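You operate a simulated robot arm through the tools that you are given. There is no shell and no other tool. Be economical: measure what you need, move in short steps, check, and stop when the job is done.

The job below is to be done with a simulated robot arm. You get a single attempt, and the scene is never put back.

TASK
Lay a plate and small bowl on the mat the card names, pour water and uncover the dal.
Fine: both from the top of the sideboard, bowl on the plate; the tumbler on the table takes about 150 ml of water, none spilt; jug back; lid by its knob on to the round mat.
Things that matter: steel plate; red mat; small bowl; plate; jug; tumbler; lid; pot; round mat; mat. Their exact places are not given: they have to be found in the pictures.

Only the result counts: the job must be done as asked and must still hold three seconds after the hand-in. Knocking over, shifting, dropping, spilling or breaking anything else fails it. A push-on lid holds only when it is set on centred and level and pressed home; a screw cap is set on level and turned clockwise until tight.

THE ROBOT
A 6-joint arm with a two-finger parallel gripper on a trunk, on a base that drives. Base frame: it is fixed to the floor where the robot stands at the start and does not move with it; the origin is under the middle of the robot, x ahead of it, y to its left, z up. Lengths are in m, angles in degrees, forces in N, time in s.
With the tool pointing down near the work surface it reaches from about 0.2 to 0.58 m from the robot's upright axis, wherever it stands. Its first joint turns from -166.0 to 166.0 degrees. Places, roughly: red mat [0.5, 0.5, 0.7]; plate [0.5, 0, 0.8]; round mat [0.4, 1.2, 0.7]. Payload 3.91 kg.
The TCP is the grasp point between the finger pads, 0.03 m short of the fingertips. In the tool frame z runs along the fingers and y along their closing line. Largest opening 0.11 m; finger width 0.02, thickness 0.01; the body of the gripper, 0.048 by 0.112 m, starts 0.055 m behind the TCP.
Orientation is that of the tool frame in the base frame, as [roll, pitch, yaw] about the fixed x, y, z axes, in that order (R = Rz(yaw) Ry(pitch) Rx(roll)). With the fingers straight down and closing along the base's y, the tool's x points along the base's -x, its y along +y and its z along -z.

THE INTERFACE
- The arm moves only by the tool apply_moves. Its argument "moves" is a list of rows, each a list of 7 numbers: the opening, from 0 (shut) to 1 (fully open), then the shift along the tool's x, y, z in m, then the turn, a rotation vector about the tool's x, y, z in degrees. In form: [[gripper, x, y, z, rx, ry, rz], ...]. A call has 1 to 8 rows; each row is the pose to reach, as a shift and turn from the pose commanded when the call began, along the tool's axes at that moment. Rows are played at 5 a second. More than 0.05 m and 8.6 degrees between two rows, or a gripper value outside its range, and nothing of the call is played. A pose out of reach is approached as far as the arm can. The call stops where the force on the tool passes 40 N (or 10 N more than at its start, if that is more) or the arm is blocked; 0.2 s more then pass. The fingers move at their own pace (about 0.045 m/s each) and stop on an object; they squeeze with about 35 N. The grip force told is the motor's: it shows also when the fingers shut on nothing. Time passes only in rows, and 0.2 s behind the last, so rows that repeat a pose let the fingers close. The reply holds the time, the measured pose of the TCP, the force on the tool along the base axes, the opening and the grip force, in the units named above and with some noise, and new pictures: "views" is both (left out), scene, wrist or none.
- Cameras (640 x 400 px; columns grow to the right, rows downward): "scene" is now at [-0.003, 0.1668, 1.4552]; the picture's right is [0.29, -0.96, 0.00], its down [-0.74, -0.22, -0.64] and it looks along [0.61, 0.18, -0.77] (base axes); focal length 282 px, centre (320, 200). "wrist" rides on the gripper at [0.077, 0.007, -0.114] in the tool frame; the picture's right is [-0.09, 1.00, 0.00], its down [-0.80, -0.07, -0.59] and it looks along [-0.59, -0.05, 0.80] (tool axes); focal length 270 px, centre (320, 200).
- move_column(by): slides the trunk up (or, below 0, down) by that many m; the arm and the scene camera ride with it, the base frame stays. It gives what a move gives, with no picture.
- drive_base(legs): drives the robot by 1 to 6 legs, each [ahead, turn to the left] in m and degrees, along the robot's own axes; the way and the turn of a leg run together, so that a leg with both is an arc; at most 1.5 m and 180 degrees a leg. The arm and the cameras ride along, it lands a little off, and it stops where it bumps. It gives what a move gives, and a new picture of the scene camera.
- pan_tilt(pan, tilt): turns the head with the scene camera to pan (to the left, within 155 degrees either way) and tilt (down, from -29 to 69), counted from straight ahead of the robot. It gives what a move gives, and a new picture of the scene camera.
- point_at(camera, pixels): for up to 12 pixels [column, row] of the newest picture of that camera ("zoom" is the newest enlarged one), the place [x, y, z] in the base frame of the surface seen there, good to about 0.002 m. No time passes.
- inspect(camera, box): a new picture of the part [left, top, right, bottom] of that camera's present view, enlarged. No time passes.
- close_job(): hands the job in; it is judged then, once.

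Work in short steps. Measure before you move; look again where a grasp or a placing could have gone wrong, and mend it. You have 80 turns and 170 pictures in all, those below and enlarged ones among them. Open the gripper and draw the arm clear of the work before you hand the job in, unless the task says otherwise; then end with one line.

The tools are called after "Emit:" as a command line: name --pt "numbers of a row" for each row, then --argument value for the rest, lists and objects as JSON in quotes. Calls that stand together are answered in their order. apply_moves: Moves the arm, as the interface text tells. Its arguments: {"type":"object","properties":{"moves":{"type":"array","items":{"type":"array","items":{"type":"number"}}},"views":{"type":"string","enum":["both","scene","wrist","none"]}},"required":["moves"]} The other tools are called the same way: move_column (by) slides the trunk up or down; drive_base (legs) drives the base; pan_tilt (pan, tilt) turns the head that bears the scene camera; point_at (camera, pixels) gives the place of the surface under pixels of a picture; inspect (camera, box) takes an enlarged picture of a part of a camera's view; close_job () hands the job in.

At the start:

```text
time: 0.0
tcp_pos: [0.264, 0.4268, 1.2071]
ee_rot: [180.0, 0.0, -178.9]
wrist_force: [0.0, 0.6, 0.4]
grip_width: 0.1102
gripper_force: 0.1
trunk travel left (down, up): [-0.425, 0.185]
robot x, y, heading: [-0.0024, -0.0054, -0.1]
head pan, tilt: [16.7, 50.5]
```

scene: 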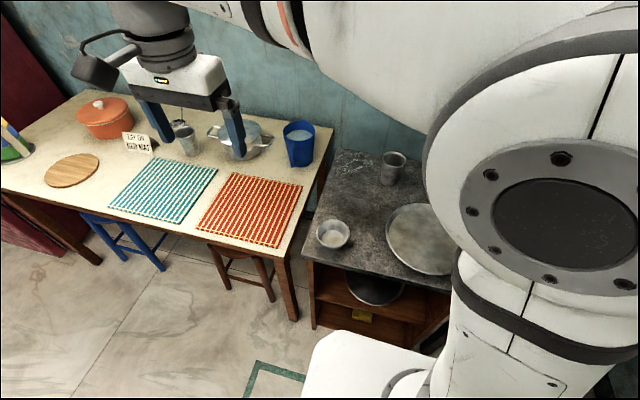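
wrist: 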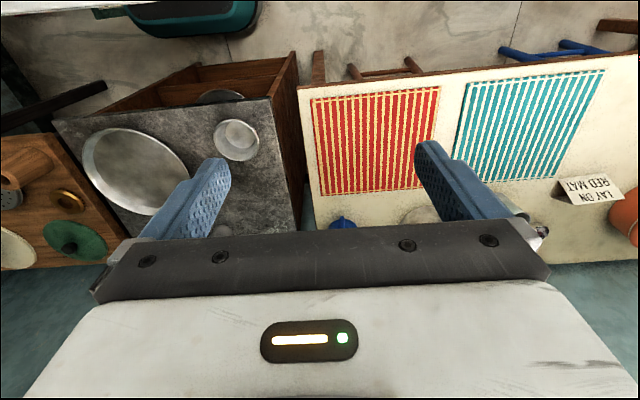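

The card near (137,143) seems to say "LAY ON RED MAT". I enlarge the table and sideboard, and measure key points.

Emit:
inspect --camera "scene" --box '[30, 80, 350, 280]'

Emit:
inspect --camera "wrist" --box '[0, 60, 320, 260]'

Emit:
point_at --camera "scene" --pixels '[[333, 233], [320, 235], [345, 236], [415, 240], [390, 228], [390, 160], [300, 135], [250, 210], [230, 178], [300, 185], [198, 225], [285, 245]]'

Emit:
point_at --camera "wrist" --pixels '[[135, 170], [85, 155], [188, 165], [105, 135], [150, 212], [235, 140], [215, 135], [258, 140], [237, 122], [238, 158], [310, 100], [430, 185]]'

```text
2.00 times, centred on (190, 180) of scene
```

zoom: 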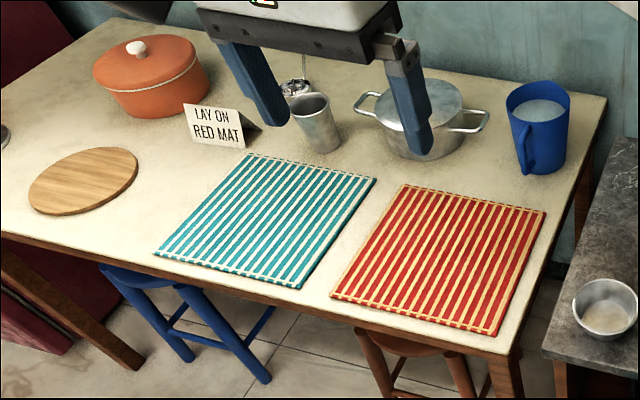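

```text
2.00 times, centred on (160, 160) of wrist
```

zoom: 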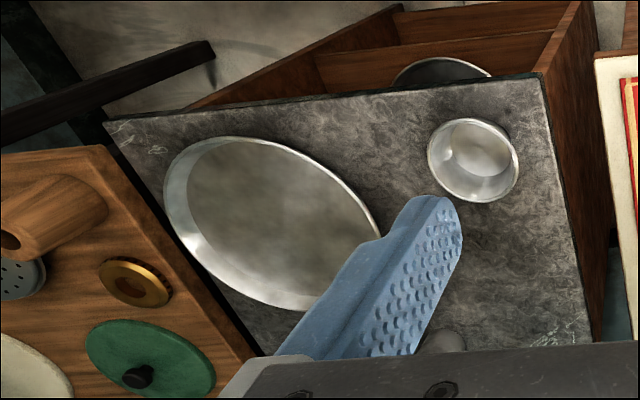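

```text
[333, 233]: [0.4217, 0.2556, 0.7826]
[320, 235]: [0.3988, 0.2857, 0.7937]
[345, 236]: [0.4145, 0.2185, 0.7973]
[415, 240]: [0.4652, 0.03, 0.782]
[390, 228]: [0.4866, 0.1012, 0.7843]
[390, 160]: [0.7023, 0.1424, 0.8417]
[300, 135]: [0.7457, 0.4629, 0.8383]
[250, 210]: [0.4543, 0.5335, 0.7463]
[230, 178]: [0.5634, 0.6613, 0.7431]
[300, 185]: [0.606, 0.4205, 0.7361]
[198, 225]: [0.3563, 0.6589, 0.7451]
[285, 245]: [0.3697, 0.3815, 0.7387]
```

```text
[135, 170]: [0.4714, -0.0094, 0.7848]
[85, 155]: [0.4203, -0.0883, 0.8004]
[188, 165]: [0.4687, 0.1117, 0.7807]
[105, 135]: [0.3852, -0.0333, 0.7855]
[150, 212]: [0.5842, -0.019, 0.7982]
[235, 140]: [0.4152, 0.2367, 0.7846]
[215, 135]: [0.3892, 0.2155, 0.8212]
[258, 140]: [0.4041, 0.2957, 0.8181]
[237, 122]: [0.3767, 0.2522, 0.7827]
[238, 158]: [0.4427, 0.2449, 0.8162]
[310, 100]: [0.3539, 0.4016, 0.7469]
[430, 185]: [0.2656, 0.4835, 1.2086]
```

The card reads "LAY ON RED MAT". Two pots are on the table, orange (with white knob) and steel; I turn the head left for a closer look at them.

Emit:
pan_tilt --pan 50 --tilt 38

```text
time: 1.0
tcp_pos: [0.2656, 0.4278, 1.2073]
ee_rot: [180.0, -0.1, -178.9]
wrist_force: [-0.6, -0.5, 0.0]
grip_width: 0.1101
gripper_force: 0.1
trunk travel left (down, up): [-0.425, 0.185]
robot x, y, heading: [0.0015, -0.007, -0.3]
head pan, tilt: [50.0, 38.0]
```

scene: 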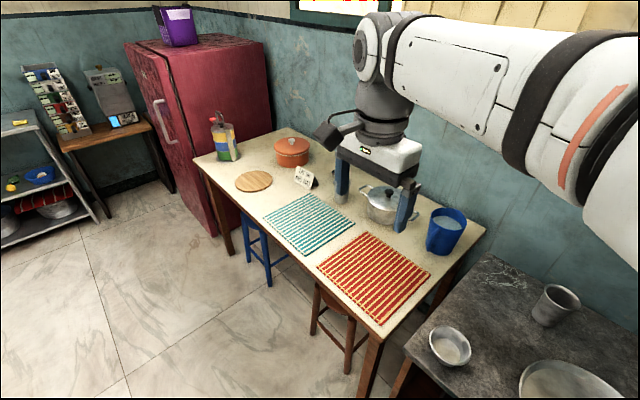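

Plate and bowl sit on the sideboard at lower right. I swing the arm over the plate's near rim, turning the tool so that the fingers close along base x, and pan the head back.

Emit:
apply_moves --pt "1 -0.008 -0.048 0.005 0 0 8.2" --pt "1 -0.016 -0.096 0.01 0 0 16.4" --pt "1 -0.024 -0.144 0.015 0 0 24.6" --pt "1 -0.032 -0.192 0.02 0 0 32.8" --pt "1 -0.04 -0.24 0.025 0 0 41" --pt "1 -0.048 -0.288 0.03 0 0 49.2" --pt "1 -0.056 -0.336 0.035 0 0 57.4" --pt "1 -0.064 -0.384 0.04 0 0 65.6" --views "none"

Emit:
pan_tilt --pan 10 --tilt 60

```text
time: 2.8
tcp_pos: [0.3364, 0.0444, 1.1691]
ee_rot: [-180.0, 0.1, 115.4]
wrist_force: [-1.0, -0.1, 0.3]
grip_width: 0.1102
gripper_force: 0.1
trunk travel left (down, up): [-0.425, 0.185]
robot x, y, heading: [-0.0005, -0.0039, -0.0]
head pan, tilt: [50.0, 38.0]
```

```text
time: 3.9
tcp_pos: [0.3359, 0.0444, 1.1703]
ee_rot: [-180.0, 0.0, 115.4]
wrist_force: [-0.6, 1.0, -1.0]
grip_width: 0.1097
gripper_force: 0.0
trunk travel left (down, up): [-0.425, 0.185]
robot x, y, heading: [-0.0012, -0.0034, -0.1]
head pan, tilt: [10.0, 60.0]
```

scene: 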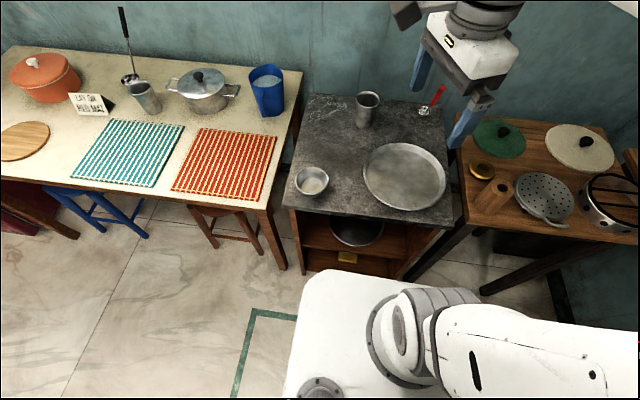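

Now the plate (405,175), bowl (312,180), both pots and a second tumbler on the sideboard are in clear view. I measure them and zoom on the pots.

Emit:
point_at --camera "scene" --pixels '[[365, 168], [444, 188], [400, 145], [408, 208], [403, 178], [372, 198], [435, 157], [312, 182], [297, 182], [328, 180], [312, 167], [313, 193]]'

Emit:
inspect --camera "scene" --box '[0, 40, 320, 240]'

Emit:
inspect --camera "scene" --box '[280, 120, 480, 245]'

```text
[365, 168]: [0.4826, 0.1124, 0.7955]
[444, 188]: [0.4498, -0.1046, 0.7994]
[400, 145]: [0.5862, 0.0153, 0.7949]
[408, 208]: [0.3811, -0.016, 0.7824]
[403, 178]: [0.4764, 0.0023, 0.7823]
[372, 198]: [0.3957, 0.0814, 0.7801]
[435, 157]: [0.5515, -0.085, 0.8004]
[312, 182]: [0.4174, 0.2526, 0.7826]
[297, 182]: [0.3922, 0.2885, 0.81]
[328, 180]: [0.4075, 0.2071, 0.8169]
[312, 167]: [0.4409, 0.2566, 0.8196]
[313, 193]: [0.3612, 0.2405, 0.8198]
```

```text
2.00 times, centred on (160, 140) of scene
```

zoom: 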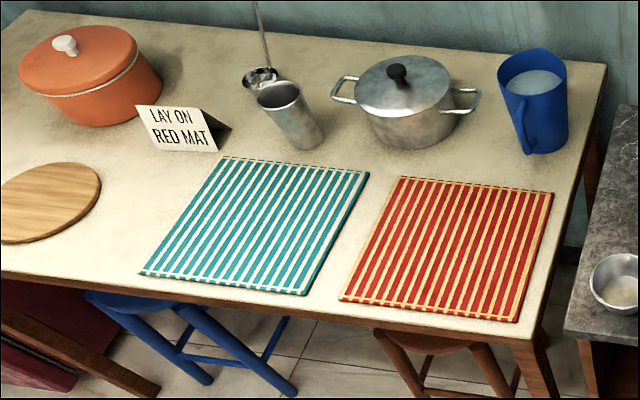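

```text
3.20 times, centred on (380, 182) of scene
```

zoom: 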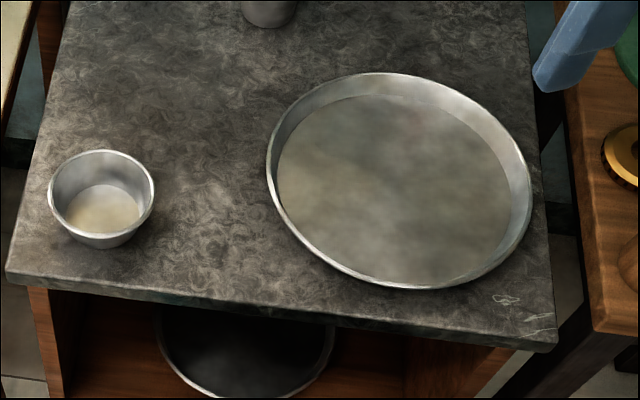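

The plate centre is about (0.475, 0.003) with radius ~0.11, rim z≈0.80, floor z≈0.782. I go over its near rim with the fingers closing along x, and look at its wall with the wrist camera.

Emit:
apply_moves --pt "1 -0.0125 0.002 0.04 0 0 6.4" --pt "1 -0.025 0.0043 0.08 0 0 12.7" --pt "1 -0.0375 0.0065 0.12 0 0 19" --pt "1 -0.0495 0.0086 0.16 0 0 25.4" --views "both"

```text
time: 4.9
tcp_pos: [0.3652, 0.0017, 1.0082]
ee_rot: [-180.0, 0.0, 89.9]
wrist_force: [-0.4, -0.7, 0.8]
grip_width: 0.11
gripper_force: 0.1
trunk travel left (down, up): [-0.425, 0.185]
robot x, y, heading: [0.0005, -0.0058, -0.0]
head pan, tilt: [10.0, 60.0]
```

scene: 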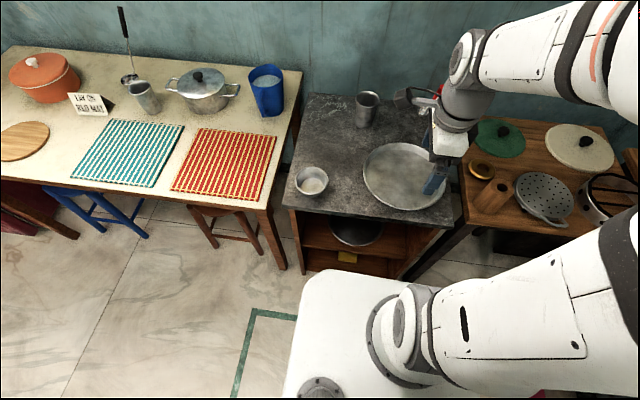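
wrist: 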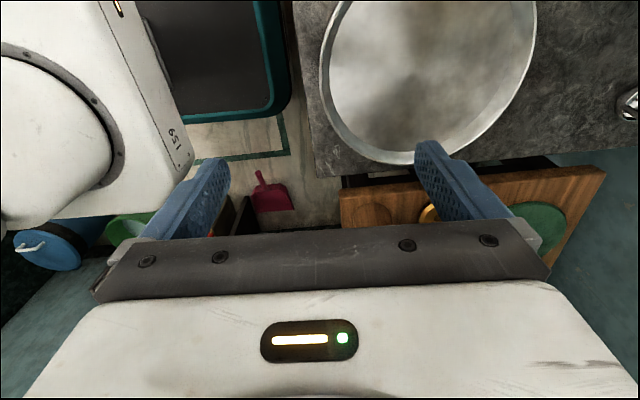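

The plate fills the top of the wrist picture; I zoom on its near wall at (325,80) and measure the profile.

Emit:
inspect --camera "wrist" --box '[300, 0, 460, 100]'

Emit:
point_at --camera "zoom" --pixels '[[20, 280], [60, 280], [80, 280], [85, 280], [90, 280], [95, 280], [100, 280], [105, 280], [110, 280], [120, 280], [130, 280], [150, 280]]'

```text
4.00 times, centred on (380, 50) of wrist
```

zoom: 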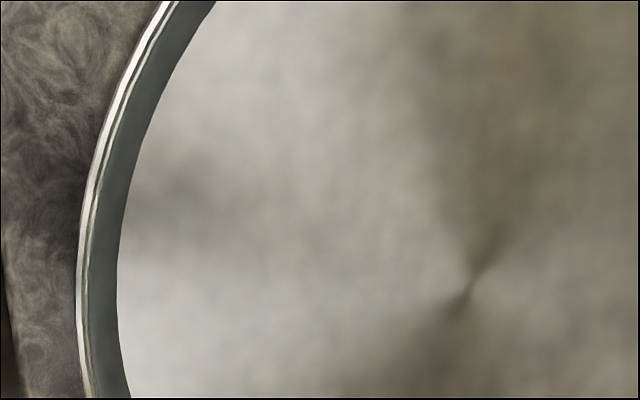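

```text
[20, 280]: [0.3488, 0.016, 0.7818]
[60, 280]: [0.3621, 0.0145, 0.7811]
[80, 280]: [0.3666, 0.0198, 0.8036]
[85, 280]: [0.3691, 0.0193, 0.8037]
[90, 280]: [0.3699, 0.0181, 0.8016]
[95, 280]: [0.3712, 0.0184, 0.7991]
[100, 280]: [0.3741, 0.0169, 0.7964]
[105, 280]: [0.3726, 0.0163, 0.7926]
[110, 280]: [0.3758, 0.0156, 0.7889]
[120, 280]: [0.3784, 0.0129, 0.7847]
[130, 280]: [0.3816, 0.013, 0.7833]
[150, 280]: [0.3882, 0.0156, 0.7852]
```

Wall runs from about (0.379, z 0.784) up to (0.368, z 0.803), 27° off vertical. I tilt the tool 28° so the fingers lie along that wall, gripper narrowed to ~14 mm, and stop short above it.

Emit:
apply_moves --pt "0.8 0 -0.008 0.034 -7 0 0" --pt "0.5 0 -0.016 0.068 -14 0 0" --pt "0.3 0 -0.025 0.103 -21 0 0" --pt "0.127 0.001 -0.033 0.138 -28 0 0" --pt "0.127 0.001 -0.033 0.138 -28 0 0" --pt "0.127 0.001 -0.033 0.138 -28 0 0" --pt "0.127 0.001 -0.033 0.138 -28 0 0" --views "both"

```text
time: 6.5
tcp_pos: [0.4371, 0.0069, 0.9082]
ee_rot: [152.0, 0.0, 90.0]
wrist_force: [-0.1, -0.7, 0.2]
grip_width: 0.0141
gripper_force: 0.2
out of reach, approached as far as the arm can: row 2, 3, 4, 5, 6, 7
trunk travel left (down, up): [-0.425, 0.185]
robot x, y, heading: [-0.0034, -0.0059, -0.1]
head pan, tilt: [10.0, 60.0]
```

scene: 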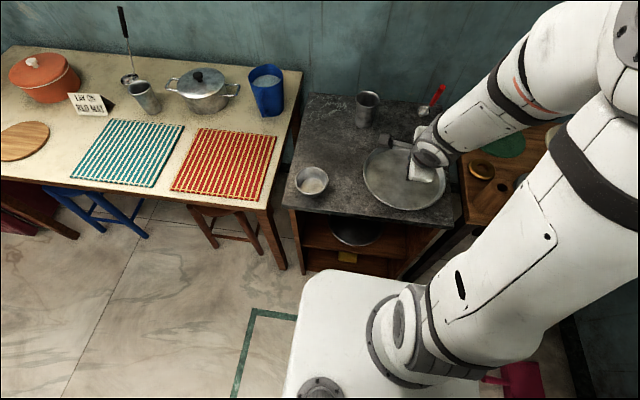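
wrist: 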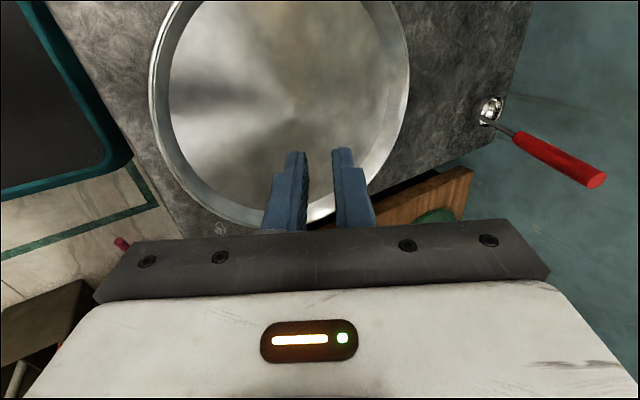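

The wrist came too near the robot for that tilt. I back the base up by 0.12 m to give the arm room.

Emit:
drive_base --legs '[[-0.12, 0]]'

```text
time: 7.7
tcp_pos: [0.3151, 0.0076, 0.9091]
ee_rot: [152.0, 0.0, 90.0]
wrist_force: [-0.3, -0.3, 0.1]
grip_width: 0.0142
gripper_force: 0.1
trunk travel left (down, up): [-0.425, 0.185]
robot x, y, heading: [-0.1177, -0.0055, -0.1]
head pan, tilt: [10.0, 60.0]
```

scene: 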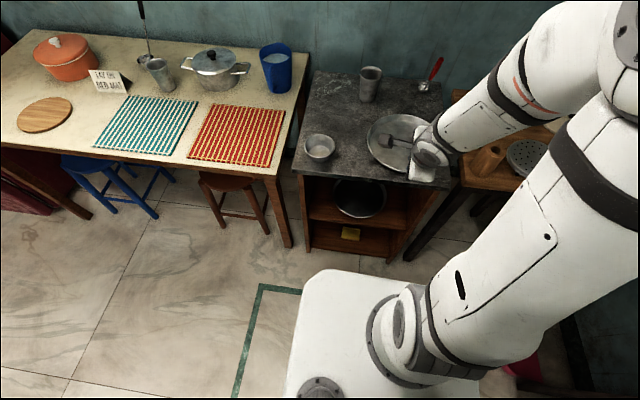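

Now the TCP is at (0.315, 0.008, 0.909). I move to the pre-grasp pose about 6 cm up along the finger line and check.

Emit:
apply_moves --pt "0.127 -0.002 -0.0015 0.02 0 0 0" --pt "0.127 -0.0046 -0.0031 0.042 0 0 0" --views "both"

```text
time: 8.3
tcp_pos: [0.333, 0.008, 0.8915]
ee_rot: [153.2, -0.9, 90.5]
wrist_force: [-0.3, -0.6, 0.4]
grip_width: 0.0139
gripper_force: 0.0
out of reach, approached as far as the arm can: row 1, 2
trunk travel left (down, up): [-0.425, 0.185]
robot x, y, heading: [-0.1204, -0.0088, -0.0]
head pan, tilt: [10.0, 60.0]
```

scene: 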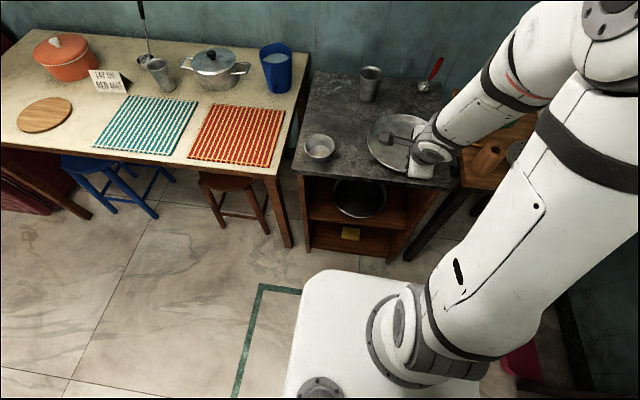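
wrist: 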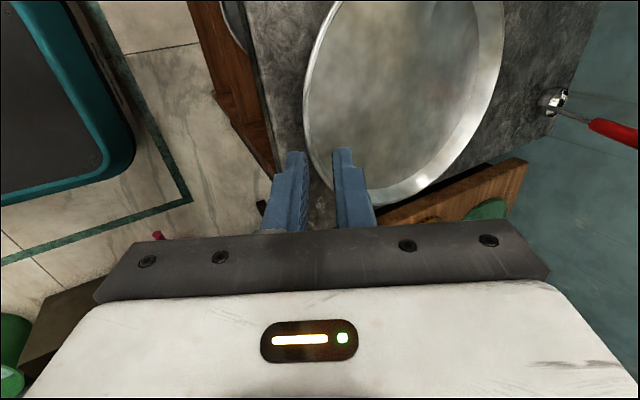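

The limit is mostly height: the trunk is too high. I raise the tool 0.2 m while clear of the plate, then lower the trunk by 0.25 m.

Emit:
apply_moves --pt "0.127 0 0.0188 -0.0353 0 0 0" --pt "0.127 0 0.0375 -0.0706 0 0 0" --pt "0.127 0 0.0563 -0.106 0 0 0" --pt "0.127 0 0.075 -0.1413 0 0 0" --pt "0.127 0 0.0938 -0.1766 0 0 0" --pt "0.127 0 0.1126 -0.212 0 0 0" --views "none"

Emit:
move_column --by -0.22

```text
time: 9.7
tcp_pos: [0.3331, 0.0037, 1.1109]
ee_rot: [152.0, 0.0, 90.0]
wrist_force: [-0.5, -0.6, -0.4]
grip_width: 0.0141
gripper_force: 0.1
out of reach, approached as far as the arm can: row 1
trunk travel left (down, up): [-0.425, 0.185]
robot x, y, heading: [-0.1185, -0.0066, -0.2]
head pan, tilt: [10.0, 60.0]
```

```text
time: 12.0
tcp_pos: [0.3338, 0.0036, 0.8888]
ee_rot: [152.1, 0.1, 90.0]
wrist_force: [1.1, -0.6, 0.3]
grip_width: 0.014
gripper_force: 0.0
trunk travel left (down, up): [-0.205, 0.405]
robot x, y, heading: [-0.1194, -0.0047, -0.0]
head pan, tilt: [10.0, 60.0]
```

The pose is now reachable: (0.334, 0.004, 0.889). I go to the pre-grasp pose and look through the wrist camera.

Emit:
apply_moves --pt "0.127 0 -0.0102 0.0153 0 0 0" --pt "0.127 0 -0.0102 0.0353 0 0 0" --pt "0.127 0 -0.0102 0.0503 0 0 0" --views "wrist"

Emit:
inspect --camera "wrist" --box '[240, 80, 400, 240]'

```text
time: 12.8
tcp_pos: [0.3495, 0.0031, 0.839]
ee_rot: [152.1, 0.0, 90.0]
wrist_force: [-0.8, 1.1, 0.4]
grip_width: 0.0137
gripper_force: 0.2
trunk travel left (down, up): [-0.205, 0.405]
robot x, y, heading: [-0.1215, -0.0053, 0.2]
head pan, tilt: [10.0, 60.0]
```

wrist: 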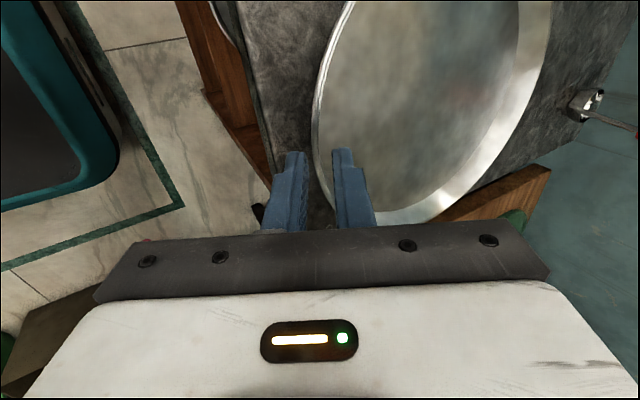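

```text
2.50 times, centred on (320, 160) of wrist
```

zoom: 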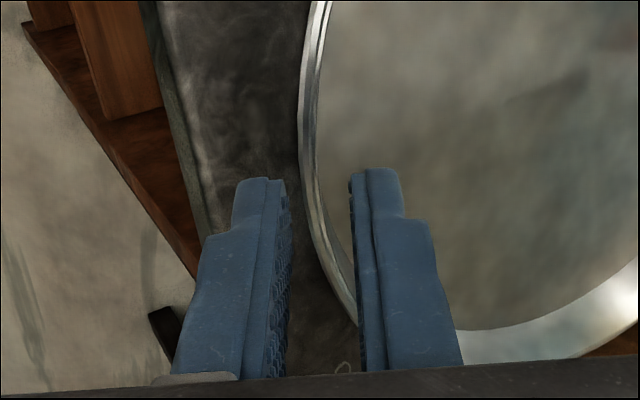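

The rim runs into the gap between the fingers. I push 24 mm further along the fingers and close.

Emit:
apply_moves --pt "0.127 0 -0.0004 0.012 0 0 0" --pt "0.127 0 -0.0008 0.024 0 0 0" --pt "0.127 0 -0.0008 0.024 0 0 0" --views "wrist"

Emit:
inspect --camera "wrist" --box '[240, 80, 400, 240]'

```text
time: 13.5
tcp_pos: [0.3619, 0.0038, 0.8247]
ee_rot: [150.8, 0.0, 90.0]
wrist_force: [-3.1, 1.0, 19.2]
grip_width: 0.017
gripper_force: 3.0
trunk travel left (down, up): [-0.205, 0.405]
robot x, y, heading: [-0.122, -0.0037, 0.1]
head pan, tilt: [10.0, 60.0]
stopped in row 3: the force on the tool passed its limit (the readings are from after the stop); the commanded pose is now the measured one
```

wrist: 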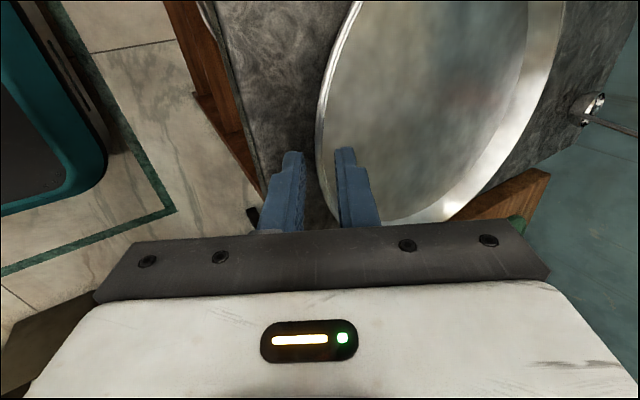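

```text
2.50 times, centred on (320, 160) of wrist
```

zoom: 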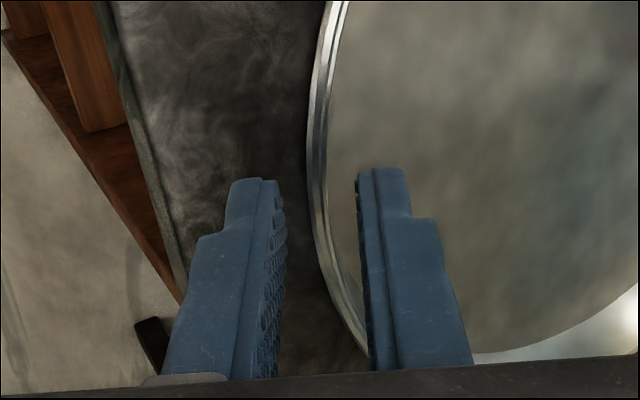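

It stopped on contact with 19 N, tips about 1 cm short. I measure the rim and fingertip edges in this zoom to see what touches.

Emit:
point_at --camera "zoom" --pixels '[[313, 180], [318, 220], [328, 260], [345, 300], [362, 340], [245, 182], [275, 184], [360, 172], [395, 172], [335, 240], [350, 270], [300, 300]]'

Emit:
point_at --camera "wrist" --pixels '[[352, 60], [346, 60], [335, 100], [520, 150], [437, 215]]'

```text
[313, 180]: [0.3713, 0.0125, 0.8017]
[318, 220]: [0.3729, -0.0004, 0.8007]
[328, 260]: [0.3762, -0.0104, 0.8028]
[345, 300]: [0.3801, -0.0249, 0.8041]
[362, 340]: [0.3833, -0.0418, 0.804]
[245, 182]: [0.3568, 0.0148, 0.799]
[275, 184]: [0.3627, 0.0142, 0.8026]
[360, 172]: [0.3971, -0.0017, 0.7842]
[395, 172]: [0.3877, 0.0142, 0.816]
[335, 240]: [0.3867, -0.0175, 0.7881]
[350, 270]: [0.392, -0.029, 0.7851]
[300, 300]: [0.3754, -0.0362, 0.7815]
```

```text
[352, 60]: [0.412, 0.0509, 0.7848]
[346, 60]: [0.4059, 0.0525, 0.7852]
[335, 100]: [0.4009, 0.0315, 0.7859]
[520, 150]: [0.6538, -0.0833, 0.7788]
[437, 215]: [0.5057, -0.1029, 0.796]
```

The outer finger caught the rim's lip and nudged the plate ~5 mm inward. I back off along the fingers, open to 26 mm, and go in again, centred on the lip (now at x≈0.372).

Emit:
apply_moves --pt "0.127 0 0 -0.013 0.6 0 0" --pt "0.127 0 0 -0.0256 1.2 0 0" --pt "0.24 0 0 -0.0256 1.2 0 0" --pt "0.24 0 0 -0.0256 1.2 0 0" --views "wrist"

Emit:
inspect --camera "wrist" --box '[240, 80, 400, 240]'

```text
time: 14.5
tcp_pos: [0.3495, 0.0035, 0.8459]
ee_rot: [152.7, -0.1, 90.0]
wrist_force: [-0.6, 0.5, 0.2]
grip_width: 0.0262
gripper_force: 0.1
trunk travel left (down, up): [-0.205, 0.405]
robot x, y, heading: [-0.1195, -0.0049, 0.1]
head pan, tilt: [10.0, 60.0]
```

wrist: 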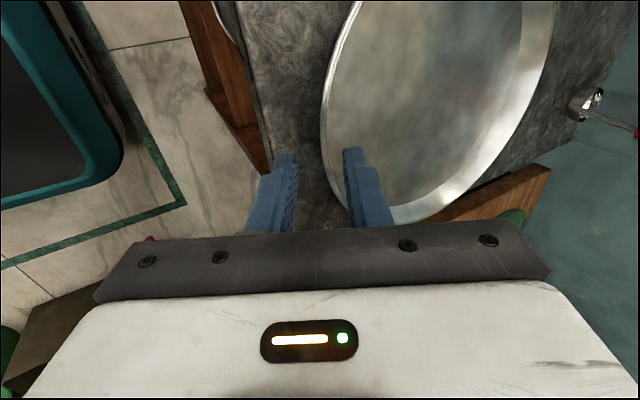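

```text
2.50 times, centred on (320, 160) of wrist
```

zoom: 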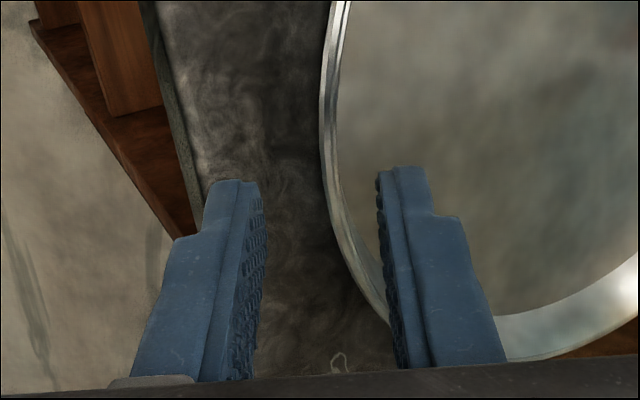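

Emit:
point_at --camera "zoom" --pixels '[[326, 60], [321, 100], [322, 150], [328, 200], [340, 240], [360, 280], [336, 150], [340, 150], [345, 150], [212, 184], [425, 172]]'

```text
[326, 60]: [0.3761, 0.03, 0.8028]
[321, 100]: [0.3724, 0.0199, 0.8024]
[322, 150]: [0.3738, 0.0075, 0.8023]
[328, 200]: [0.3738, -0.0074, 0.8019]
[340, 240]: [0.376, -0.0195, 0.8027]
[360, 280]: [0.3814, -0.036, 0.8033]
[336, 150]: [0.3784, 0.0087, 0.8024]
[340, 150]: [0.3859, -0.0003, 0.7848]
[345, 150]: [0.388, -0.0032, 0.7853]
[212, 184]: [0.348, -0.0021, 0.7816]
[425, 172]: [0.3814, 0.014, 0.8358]
```

The lip now lies at x 0.373–0.378, so I shift 2.7 mm inward and advance 30 mm with the wider opening.

Emit:
apply_moves --pt "0.24 0 0.0027 0.01 0 0 0" --pt "0.24 0 0.0027 0.02 0 0 0" --pt "0.24 0 0.0027 0.025 0 0 0" --pt "0.24 0 0.0027 0.03 0 0 0" --views "none"

Emit:
inspect --camera "wrist" --box '[240, 80, 400, 240]'

```text
time: 15.5
tcp_pos: [0.3645, 0.0023, 0.8196]
ee_rot: [152.7, 0.0, 90.0]
wrist_force: [-0.1, -0.2, -0.4]
grip_width: 0.0264
gripper_force: 0.1
trunk travel left (down, up): [-0.205, 0.405]
robot x, y, heading: [-0.1204, -0.0071, -0.1]
head pan, tilt: [10.0, 60.0]
```

```text
2.50 times, centred on (320, 160) of wrist
```

zoom: 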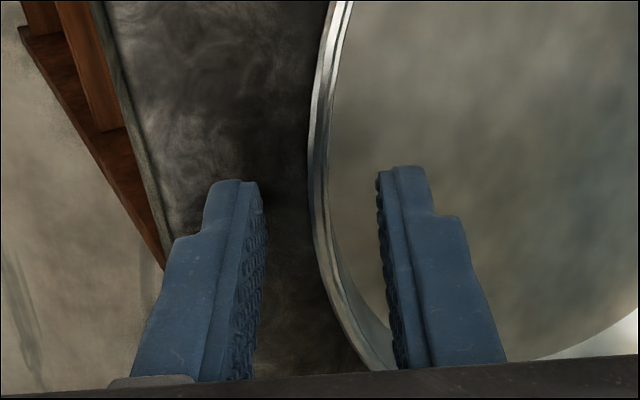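

No contact, and the rim lies between the fingers. I narrow the grip, advance 3 mm more, then close fully.

Emit:
apply_moves --pt "0.12 0 0 0 0 0 0" --pt "0.12 0 0 0.002 0 0 0" --pt "0.12 0 0 0.003 0 0 0" --pt "0 0 0 0.003 0 0 0" --pt "0 0 0 0.003 0 0 0" --pt "0 0 0 0.003 0 0 0" --views "wrist"

Emit:
inspect --camera "wrist" --box '[240, 80, 400, 240]'

```text
time: 16.9
tcp_pos: [0.366, 0.004, 0.8186]
ee_rot: [152.5, 0.0, 89.9]
wrist_force: [6.2, -0.2, 15.1]
grip_width: 0.0023
gripper_force: 35.0
trunk travel left (down, up): [-0.205, 0.405]
robot x, y, heading: [-0.1214, -0.0045, -0.0]
head pan, tilt: [10.0, 60.0]
```

wrist: 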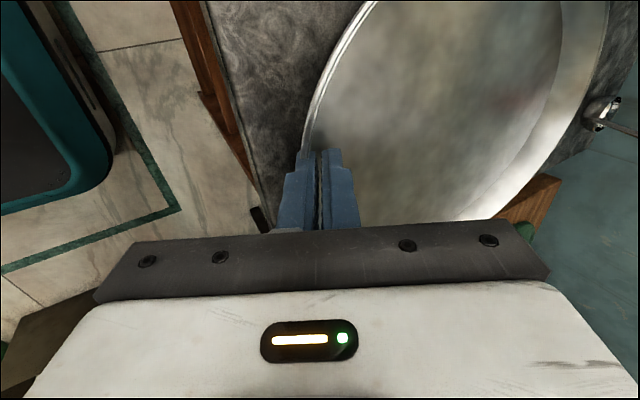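

```text
2.50 times, centred on (320, 160) of wrist
```

zoom: 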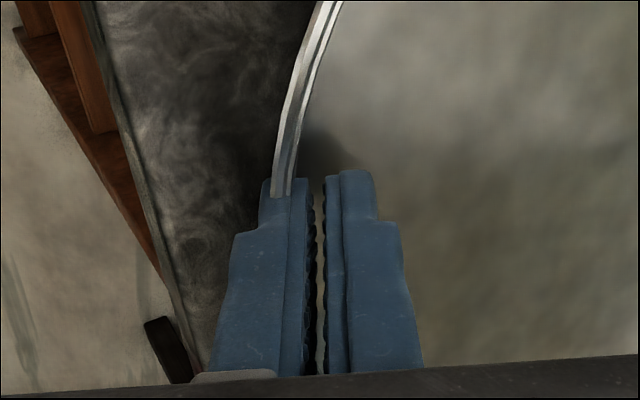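

Grip stopped at 2.3 mm with 35 N. The rim's course has changed, so I measure how the plate sits now.

Emit:
point_at --camera "zoom" --pixels '[[330, 20], [310, 60], [297, 100], [285, 150], [279, 190], [312, 60], [303, 100], [295, 150], [345, 150], [400, 100], [500, 250]]'

Emit:
inspect --camera "scene" --box '[320, 60, 520, 220]'

```text
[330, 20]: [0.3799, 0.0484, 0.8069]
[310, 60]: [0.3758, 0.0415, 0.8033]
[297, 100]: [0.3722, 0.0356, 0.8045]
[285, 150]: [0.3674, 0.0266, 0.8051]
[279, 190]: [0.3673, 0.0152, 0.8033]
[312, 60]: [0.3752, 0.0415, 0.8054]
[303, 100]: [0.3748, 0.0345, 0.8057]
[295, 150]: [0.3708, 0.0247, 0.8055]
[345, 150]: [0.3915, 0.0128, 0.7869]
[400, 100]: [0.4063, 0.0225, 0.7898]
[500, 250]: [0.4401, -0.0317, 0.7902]
```

```text
2.50 times, centred on (420, 140) of scene
```

zoom: 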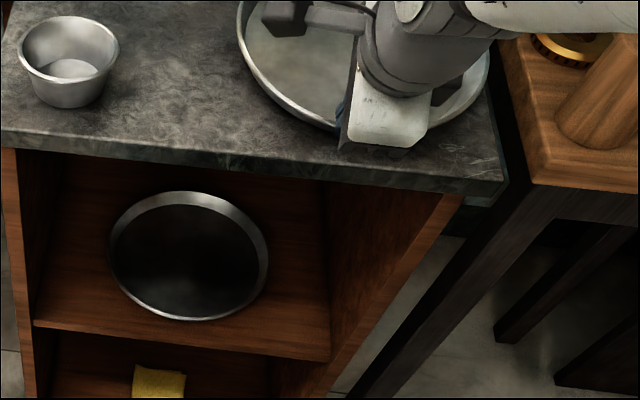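

The plate is gripped at the wall with the lip over the outer pad, near side raised ~3 mm. I lift it 6 cm straight up slowly and look.

Emit:
apply_moves --pt "0 0 0.0047 -0.0088 0 0 0" --pt "0 0 0.0094 -0.0177 0 0 0" --pt "0 0 0.0141 -0.0265 0 0 0" --pt "0 0 0.0188 -0.0353 0 0 0" --pt "0 0 0.0235 -0.0441 0 0 0" --pt "0 0 0.0282 -0.053 0 0 0" --views "both"

```text
time: 18.3
tcp_pos: [0.3662, 0.0041, 0.8766]
ee_rot: [152.8, 0.1, 90.0]
wrist_force: [-1.1, -0.5, -1.1]
grip_width: 0.0022
gripper_force: 34.7
trunk travel left (down, up): [-0.205, 0.405]
robot x, y, heading: [-0.1209, -0.006, -0.2]
head pan, tilt: [10.0, 60.0]
```

scene: 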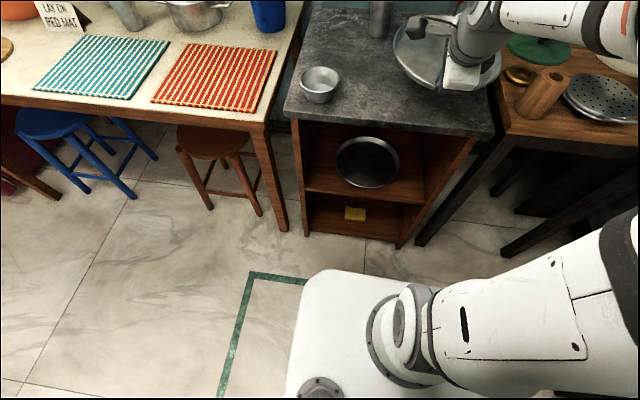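
wrist: 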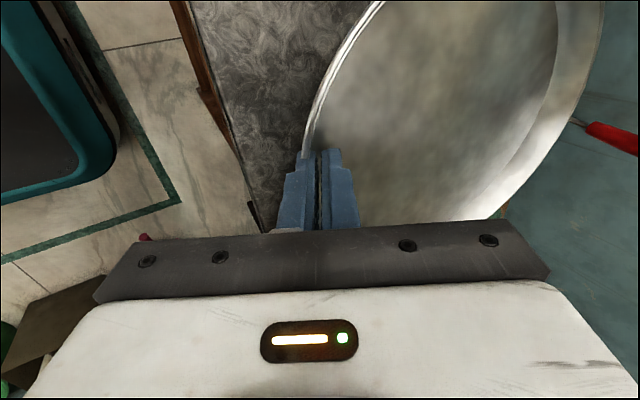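

The plate is held nearly level (weight ~1 N). I measure the plate's level, the stools, and the base front before driving.

Emit:
point_at --camera "scene" --pixels '[[404, 70], [497, 70], [182, 222], [262, 222], [150, 160], [75, 188], [330, 275], [277, 115], [180, 45], [155, 100], [255, 112], [140, 75]]'

Emit:
point_at --camera "wrist" --pixels '[[350, 110], [400, 50], [500, 60], [400, 150], [460, 170], [545, 60], [590, 90], [365, 20]]'

```text
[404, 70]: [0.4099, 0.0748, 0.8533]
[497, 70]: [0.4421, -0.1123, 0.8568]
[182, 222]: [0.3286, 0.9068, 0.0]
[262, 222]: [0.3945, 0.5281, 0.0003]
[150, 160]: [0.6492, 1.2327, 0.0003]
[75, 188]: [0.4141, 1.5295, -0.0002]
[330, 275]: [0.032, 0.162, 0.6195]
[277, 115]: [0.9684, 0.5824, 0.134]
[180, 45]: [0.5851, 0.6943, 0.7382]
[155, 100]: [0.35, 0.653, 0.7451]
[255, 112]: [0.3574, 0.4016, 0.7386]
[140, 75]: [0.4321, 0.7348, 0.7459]
```

```text
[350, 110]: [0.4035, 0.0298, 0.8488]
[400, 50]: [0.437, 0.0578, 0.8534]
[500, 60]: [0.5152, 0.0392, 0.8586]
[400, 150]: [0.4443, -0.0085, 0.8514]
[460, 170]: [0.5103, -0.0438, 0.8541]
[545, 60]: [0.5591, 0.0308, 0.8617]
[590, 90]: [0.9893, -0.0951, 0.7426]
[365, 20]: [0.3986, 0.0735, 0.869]
```

The plate's floor tilts about 5° (far side up). I raise it to clear everything, then turn left, drive 0.53 m along the table, and turn back.

Emit:
apply_moves --pt "0 0 0.0188 -0.0353 0 0 0" --pt "0 0 0.0376 -0.0706 0 0 0" --pt "0 0 0.0563 -0.106 0 0 0" --pt "0 0 0.0704 -0.1325 0 0 0" --views "none"

Emit:
drive_base --legs '[[0, 90], [0.53, 0], [0, -90]]'

```text
time: 19.3
tcp_pos: [0.3677, 0.003, 1.026]
ee_rot: [152.7, 0.0, 90.0]
wrist_force: [0.6, -0.4, -2.4]
grip_width: 0.0019
gripper_force: 34.8
trunk travel left (down, up): [-0.205, 0.405]
robot x, y, heading: [-0.1198, -0.0075, -0.3]
head pan, tilt: [10.0, 60.0]
```

```text
time: 30.1
tcp_pos: [0.3754, 0.5059, 1.0257]
ee_rot: [152.7, 0.0, 86.5]
wrist_force: [-1.2, 0.4, -2.4]
grip_width: 0.0019
gripper_force: 34.9
trunk travel left (down, up): [-0.205, 0.405]
robot x, y, heading: [-0.1082, 0.5445, -3.1]
head pan, tilt: [10.0, 60.0]
```

scene: 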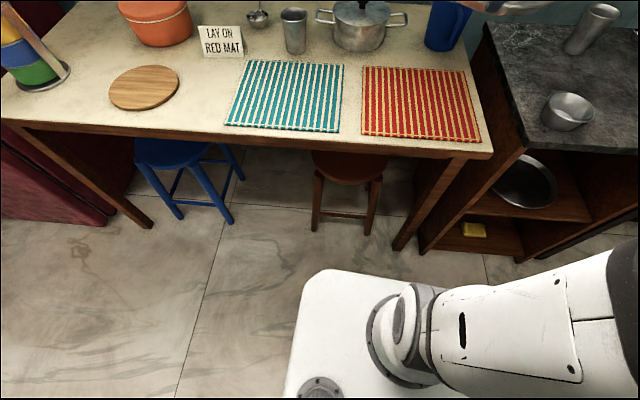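

Arrived at (-0.108, 0.545), heading -3°. I measure the red mat's corners (363,67), (467,70), (361,135), (482,143) and look at the plate via the wrist.

Emit:
point_at --camera "scene" --pixels '[[365, 69], [464, 72], [363, 133], [479, 141], [420, 100]]'

Emit:
apply_moves --pt "0 0 0 0 0 0 0" --views "wrist"

```text
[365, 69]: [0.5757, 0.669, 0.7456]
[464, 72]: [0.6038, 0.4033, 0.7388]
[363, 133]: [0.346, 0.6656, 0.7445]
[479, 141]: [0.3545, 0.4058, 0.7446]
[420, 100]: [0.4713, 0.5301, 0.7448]
```

```text
time: 30.5
tcp_pos: [0.3748, 0.505, 1.0247]
ee_rot: [152.6, -0.2, 86.5]
wrist_force: [0.6, -1.2, -1.1]
grip_width: 0.0022
gripper_force: 34.6
trunk travel left (down, up): [-0.205, 0.405]
robot x, y, heading: [-0.1143, 0.5457, -3.3]
head pan, tilt: [10.0, 60.0]
```

wrist: 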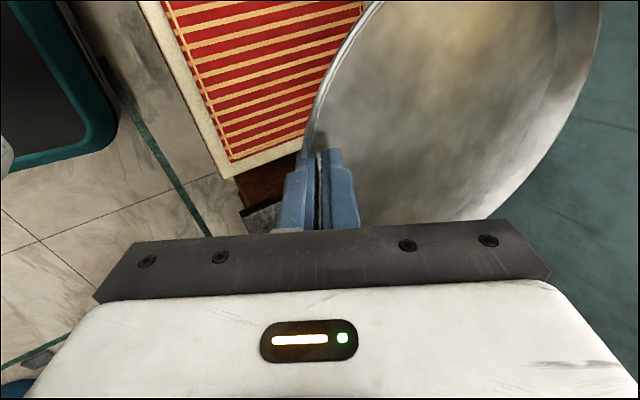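

Mat centre is ~(0.470, 0.533), z 0.744. Now I measure the held plate's rim to get its centre relative to the TCP.

Emit:
inspect --camera "wrist" --box '[280, 0, 640, 225]'

Emit:
point_at --camera "wrist" --pixels '[[313, 125], [322, 98], [334, 70], [349, 42], [366, 18], [596, 40], [590, 80], [575, 120], [550, 160], [520, 192], [498, 213], [450, 120]]'

```text
1.78 times, centred on (460, 112) of wrist
```

zoom: 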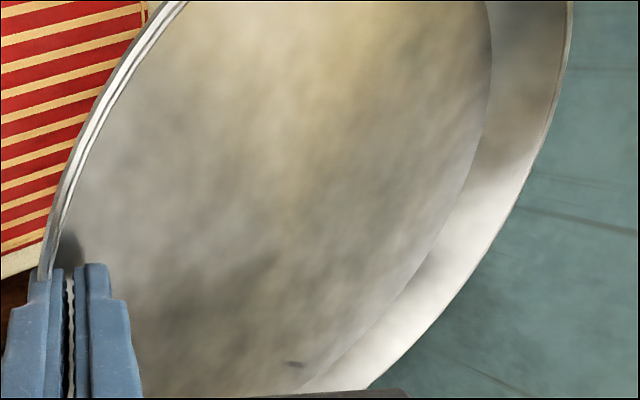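

```text
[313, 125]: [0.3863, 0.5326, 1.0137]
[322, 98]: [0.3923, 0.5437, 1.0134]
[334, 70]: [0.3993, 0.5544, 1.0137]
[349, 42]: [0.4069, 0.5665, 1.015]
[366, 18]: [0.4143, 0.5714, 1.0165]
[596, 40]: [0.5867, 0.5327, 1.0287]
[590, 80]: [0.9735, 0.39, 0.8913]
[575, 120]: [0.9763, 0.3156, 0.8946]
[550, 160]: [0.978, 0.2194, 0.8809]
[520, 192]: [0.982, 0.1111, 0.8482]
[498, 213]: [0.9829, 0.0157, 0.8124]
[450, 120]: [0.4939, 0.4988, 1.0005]
```

Fit: plate centre ≈ (0.4865, 0.4855), tilt 4.3°. I move so its centre lies over (0.470, 0.533), levelling it by 4.3°, at TCP z ≈ 0.93.

Emit:
apply_moves --pt "0 0.0155 -0.0196 0.0254 1.4 0 0" --pt "0 0.031 -0.0393 0.0509 2.8 0 0" --pt "0 0.0465 -0.0589 0.0763 4.3 0 0" --pt "0 0.0465 -0.0589 0.0763 4.3 0 0" --views "none"

Emit:
move_column --by -0.12

Emit:
pan_tilt --pan 0 --tilt 45

Emit:
inspect --camera "wrist" --box '[200, 0, 640, 240]'

```text
time: 31.5
tcp_pos: [0.3614, 0.5549, 0.9316]
ee_rot: [157.0, 0.0, 86.5]
wrist_force: [-0.1, 0.0, -2.6]
grip_width: 0.0022
gripper_force: 34.9
trunk travel left (down, up): [-0.205, 0.405]
robot x, y, heading: [-0.1098, 0.5444, -3.2]
head pan, tilt: [10.0, 60.0]
```

```text
time: 33.0
tcp_pos: [0.3598, 0.5539, 0.8127]
ee_rot: [157.1, -0.1, 86.5]
wrist_force: [-0.7, -0.4, -2.5]
grip_width: 0.0022
gripper_force: 35.6
trunk travel left (down, up): [-0.085, 0.525]
robot x, y, heading: [-0.1121, 0.547, -3.3]
head pan, tilt: [10.0, 60.0]
```

```text
time: 33.8
tcp_pos: [0.3612, 0.5534, 0.8107]
ee_rot: [157.0, 0.0, 86.5]
wrist_force: [-0.1, 0.3, -1.6]
grip_width: 0.0022
gripper_force: 35.1
trunk travel left (down, up): [-0.085, 0.525]
robot x, y, heading: [-0.1114, 0.545, -3.0]
head pan, tilt: [0.0, 45.0]
```

scene: 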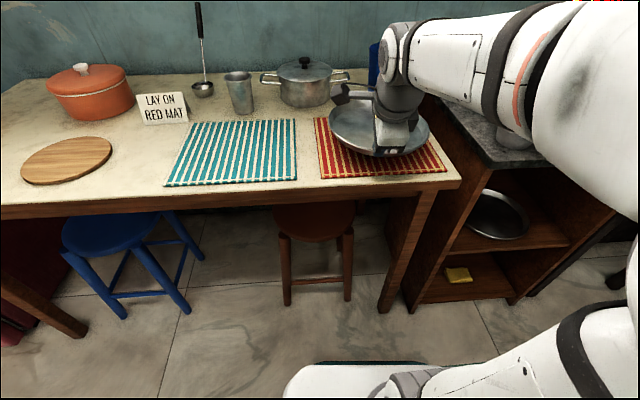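

```text
1.45 times, centred on (420, 120) of wrist
```

zoom: 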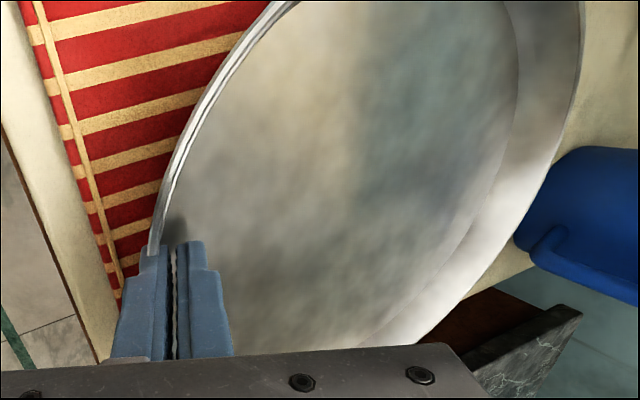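

The plate hovers ~3 cm above the mat. I re-measure rim and floor points in this zoom to check centre and level.

Emit:
point_at --camera "zoom" --pixels '[[157, 230], [176, 165], [210, 100], [255, 33], [570, 110], [553, 150], [530, 190], [498, 235], [250, 200], [450, 100], [300, 300], [350, 60]]'

```text
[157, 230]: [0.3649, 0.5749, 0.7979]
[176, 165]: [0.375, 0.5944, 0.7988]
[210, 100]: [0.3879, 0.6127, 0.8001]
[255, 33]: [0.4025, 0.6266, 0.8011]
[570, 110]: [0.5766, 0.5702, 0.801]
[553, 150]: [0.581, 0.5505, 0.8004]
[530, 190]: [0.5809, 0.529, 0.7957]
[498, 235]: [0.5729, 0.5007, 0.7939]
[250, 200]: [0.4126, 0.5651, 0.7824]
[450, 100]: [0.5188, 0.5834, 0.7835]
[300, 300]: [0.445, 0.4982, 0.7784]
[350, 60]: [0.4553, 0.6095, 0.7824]
```

Plate centre ≈ (0.472, 0.541), with a 2° side tilt. I correct by (-5.5, -4) mm, level it, and go down 28 mm, leaving about 4 mm.

Emit:
apply_moves --pt "0 -0.0021 -0.0079 0.0119 0 -0.9 -0.4" --pt "0 -0.0043 -0.0158 0.0238 0 -1.9 -0.8" --pt "0 -0.0043 -0.0158 0.0238 0 -1.9 -0.8" --views "wrist"

Emit:
inspect --camera "wrist" --box '[200, 0, 640, 240]'

Emit:
point_at --camera "zoom" --pixels '[[157, 230], [176, 165], [210, 100], [255, 33], [570, 110], [553, 150], [530, 190], [250, 200], [450, 100], [300, 300], [350, 60]]'

```text
time: 34.6
tcp_pos: [0.3555, 0.5496, 0.7843]
ee_rot: [156.8, 2.0, 86.5]
wrist_force: [-0.6, 1.2, 8.3]
grip_width: 0.0021
gripper_force: 35.2
trunk travel left (down, up): [-0.085, 0.525]
robot x, y, heading: [-0.1113, 0.5484, -2.9]
head pan, tilt: [0.0, 45.0]
```

wrist: 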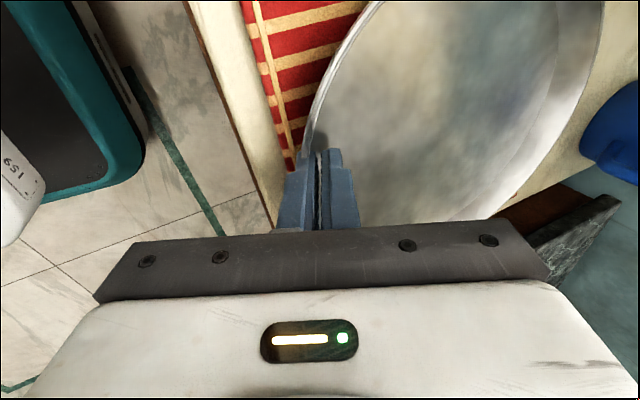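

```text
1.45 times, centred on (420, 120) of wrist
```

zoom: 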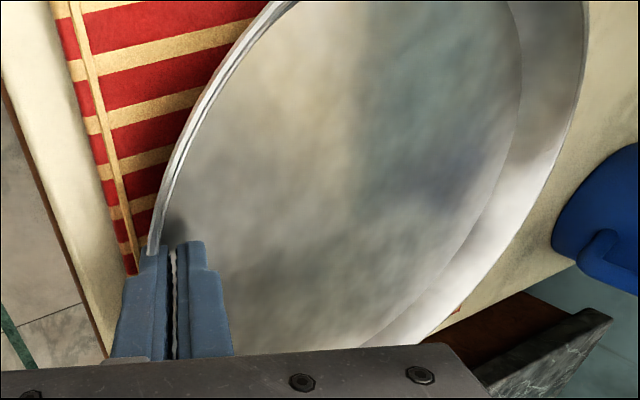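

```text
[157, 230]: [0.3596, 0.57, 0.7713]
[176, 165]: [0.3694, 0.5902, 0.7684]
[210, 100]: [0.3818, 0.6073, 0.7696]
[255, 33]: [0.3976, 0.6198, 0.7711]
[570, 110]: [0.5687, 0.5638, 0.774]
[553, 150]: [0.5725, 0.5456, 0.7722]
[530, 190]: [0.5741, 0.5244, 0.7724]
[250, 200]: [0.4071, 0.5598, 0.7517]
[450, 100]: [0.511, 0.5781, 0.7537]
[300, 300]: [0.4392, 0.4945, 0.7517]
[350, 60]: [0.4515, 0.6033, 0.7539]
```

Contact at 8 N with the plate near rest, centred at about (0.466, 0.537). I open gently while easing back along the fingers, then withdraw.

Emit:
apply_moves --pt "0.1 0 0 -0.002 0 0 0" --pt "0.2 0 0 -0.004 0 0 0" --pt "0.2 0 0 -0.005 0 0 0" --pt "0.2 0 0 -0.025 0 0 0" --pt "0.2 0 0 -0.06 0 0 0" --pt "0.2 0 0 -0.1 0 0 0" --views "both"

```text
time: 36.0
tcp_pos: [0.3166, 0.5548, 0.8763]
ee_rot: [157.0, 1.9, 86.5]
wrist_force: [-0.9, -0.1, -0.6]
grip_width: 0.022
gripper_force: 0.0
trunk travel left (down, up): [-0.085, 0.525]
robot x, y, heading: [-0.1087, 0.5442, -3.3]
head pan, tilt: [0.0, 45.0]
```

scene: 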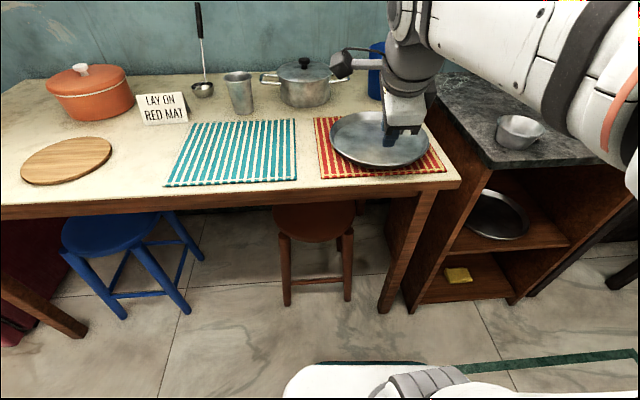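
wrist: 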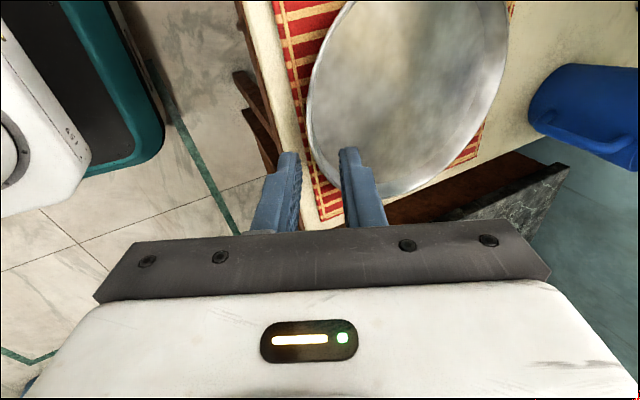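

The plate lies on the red mat. I raise the trunk, then drive to about (0, 0.40) where both bowl and plate are within reach.

Emit:
move_column --by 0.2

Emit:
drive_base --legs '[[0, -50], [0.182, 0], [0, 53]]'

Emit:
pan_tilt --pan 0 --tilt 60

```text
time: 38.2
tcp_pos: [0.3167, 0.5545, 1.0751]
ee_rot: [157.0, 2.0, 86.5]
wrist_force: [-0.1, 0.7, 0.6]
grip_width: 0.0221
gripper_force: 0.0
trunk travel left (down, up): [-0.285, 0.325]
robot x, y, heading: [-0.1096, 0.547, -3.2]
head pan, tilt: [0.0, 45.0]
```

```text
time: 44.3
tcp_pos: [0.4276, 0.4333, 1.0757]
ee_rot: [157.0, 2.0, 89.6]
wrist_force: [0.5, -0.4, -0.9]
grip_width: 0.0222
gripper_force: 0.1
trunk travel left (down, up): [-0.285, 0.325]
robot x, y, heading: [0.0021, 0.4049, -0.1]
head pan, tilt: [0.0, 45.0]
```

scene: 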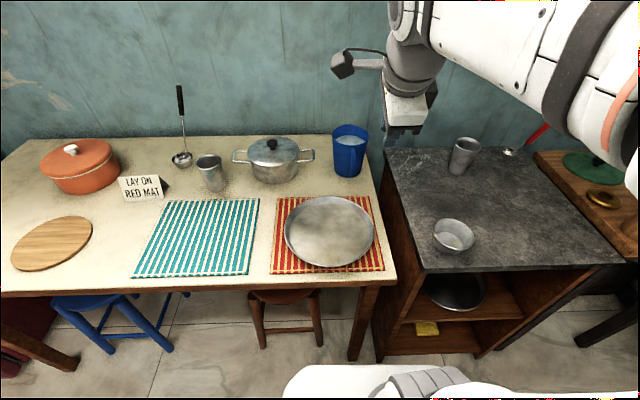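

```text
time: 45.1
tcp_pos: [0.4281, 0.4331, 1.0759]
ee_rot: [156.9, 2.1, 89.7]
wrist_force: [-0.1, -0.4, 0.2]
grip_width: 0.0222
gripper_force: 0.0
trunk travel left (down, up): [-0.285, 0.325]
robot x, y, heading: [0.0009, 0.4055, -0.5]
head pan, tilt: [0.0, 60.0]
```

scene: 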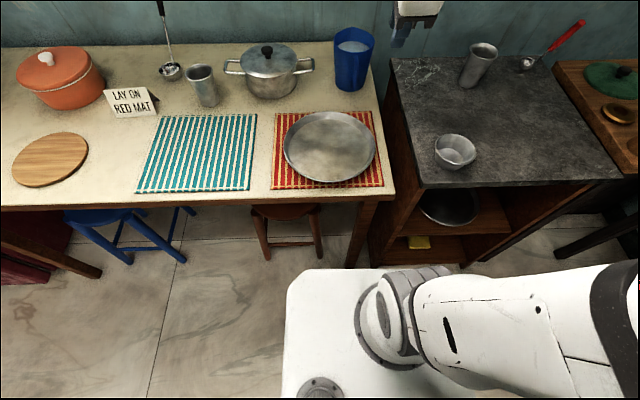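

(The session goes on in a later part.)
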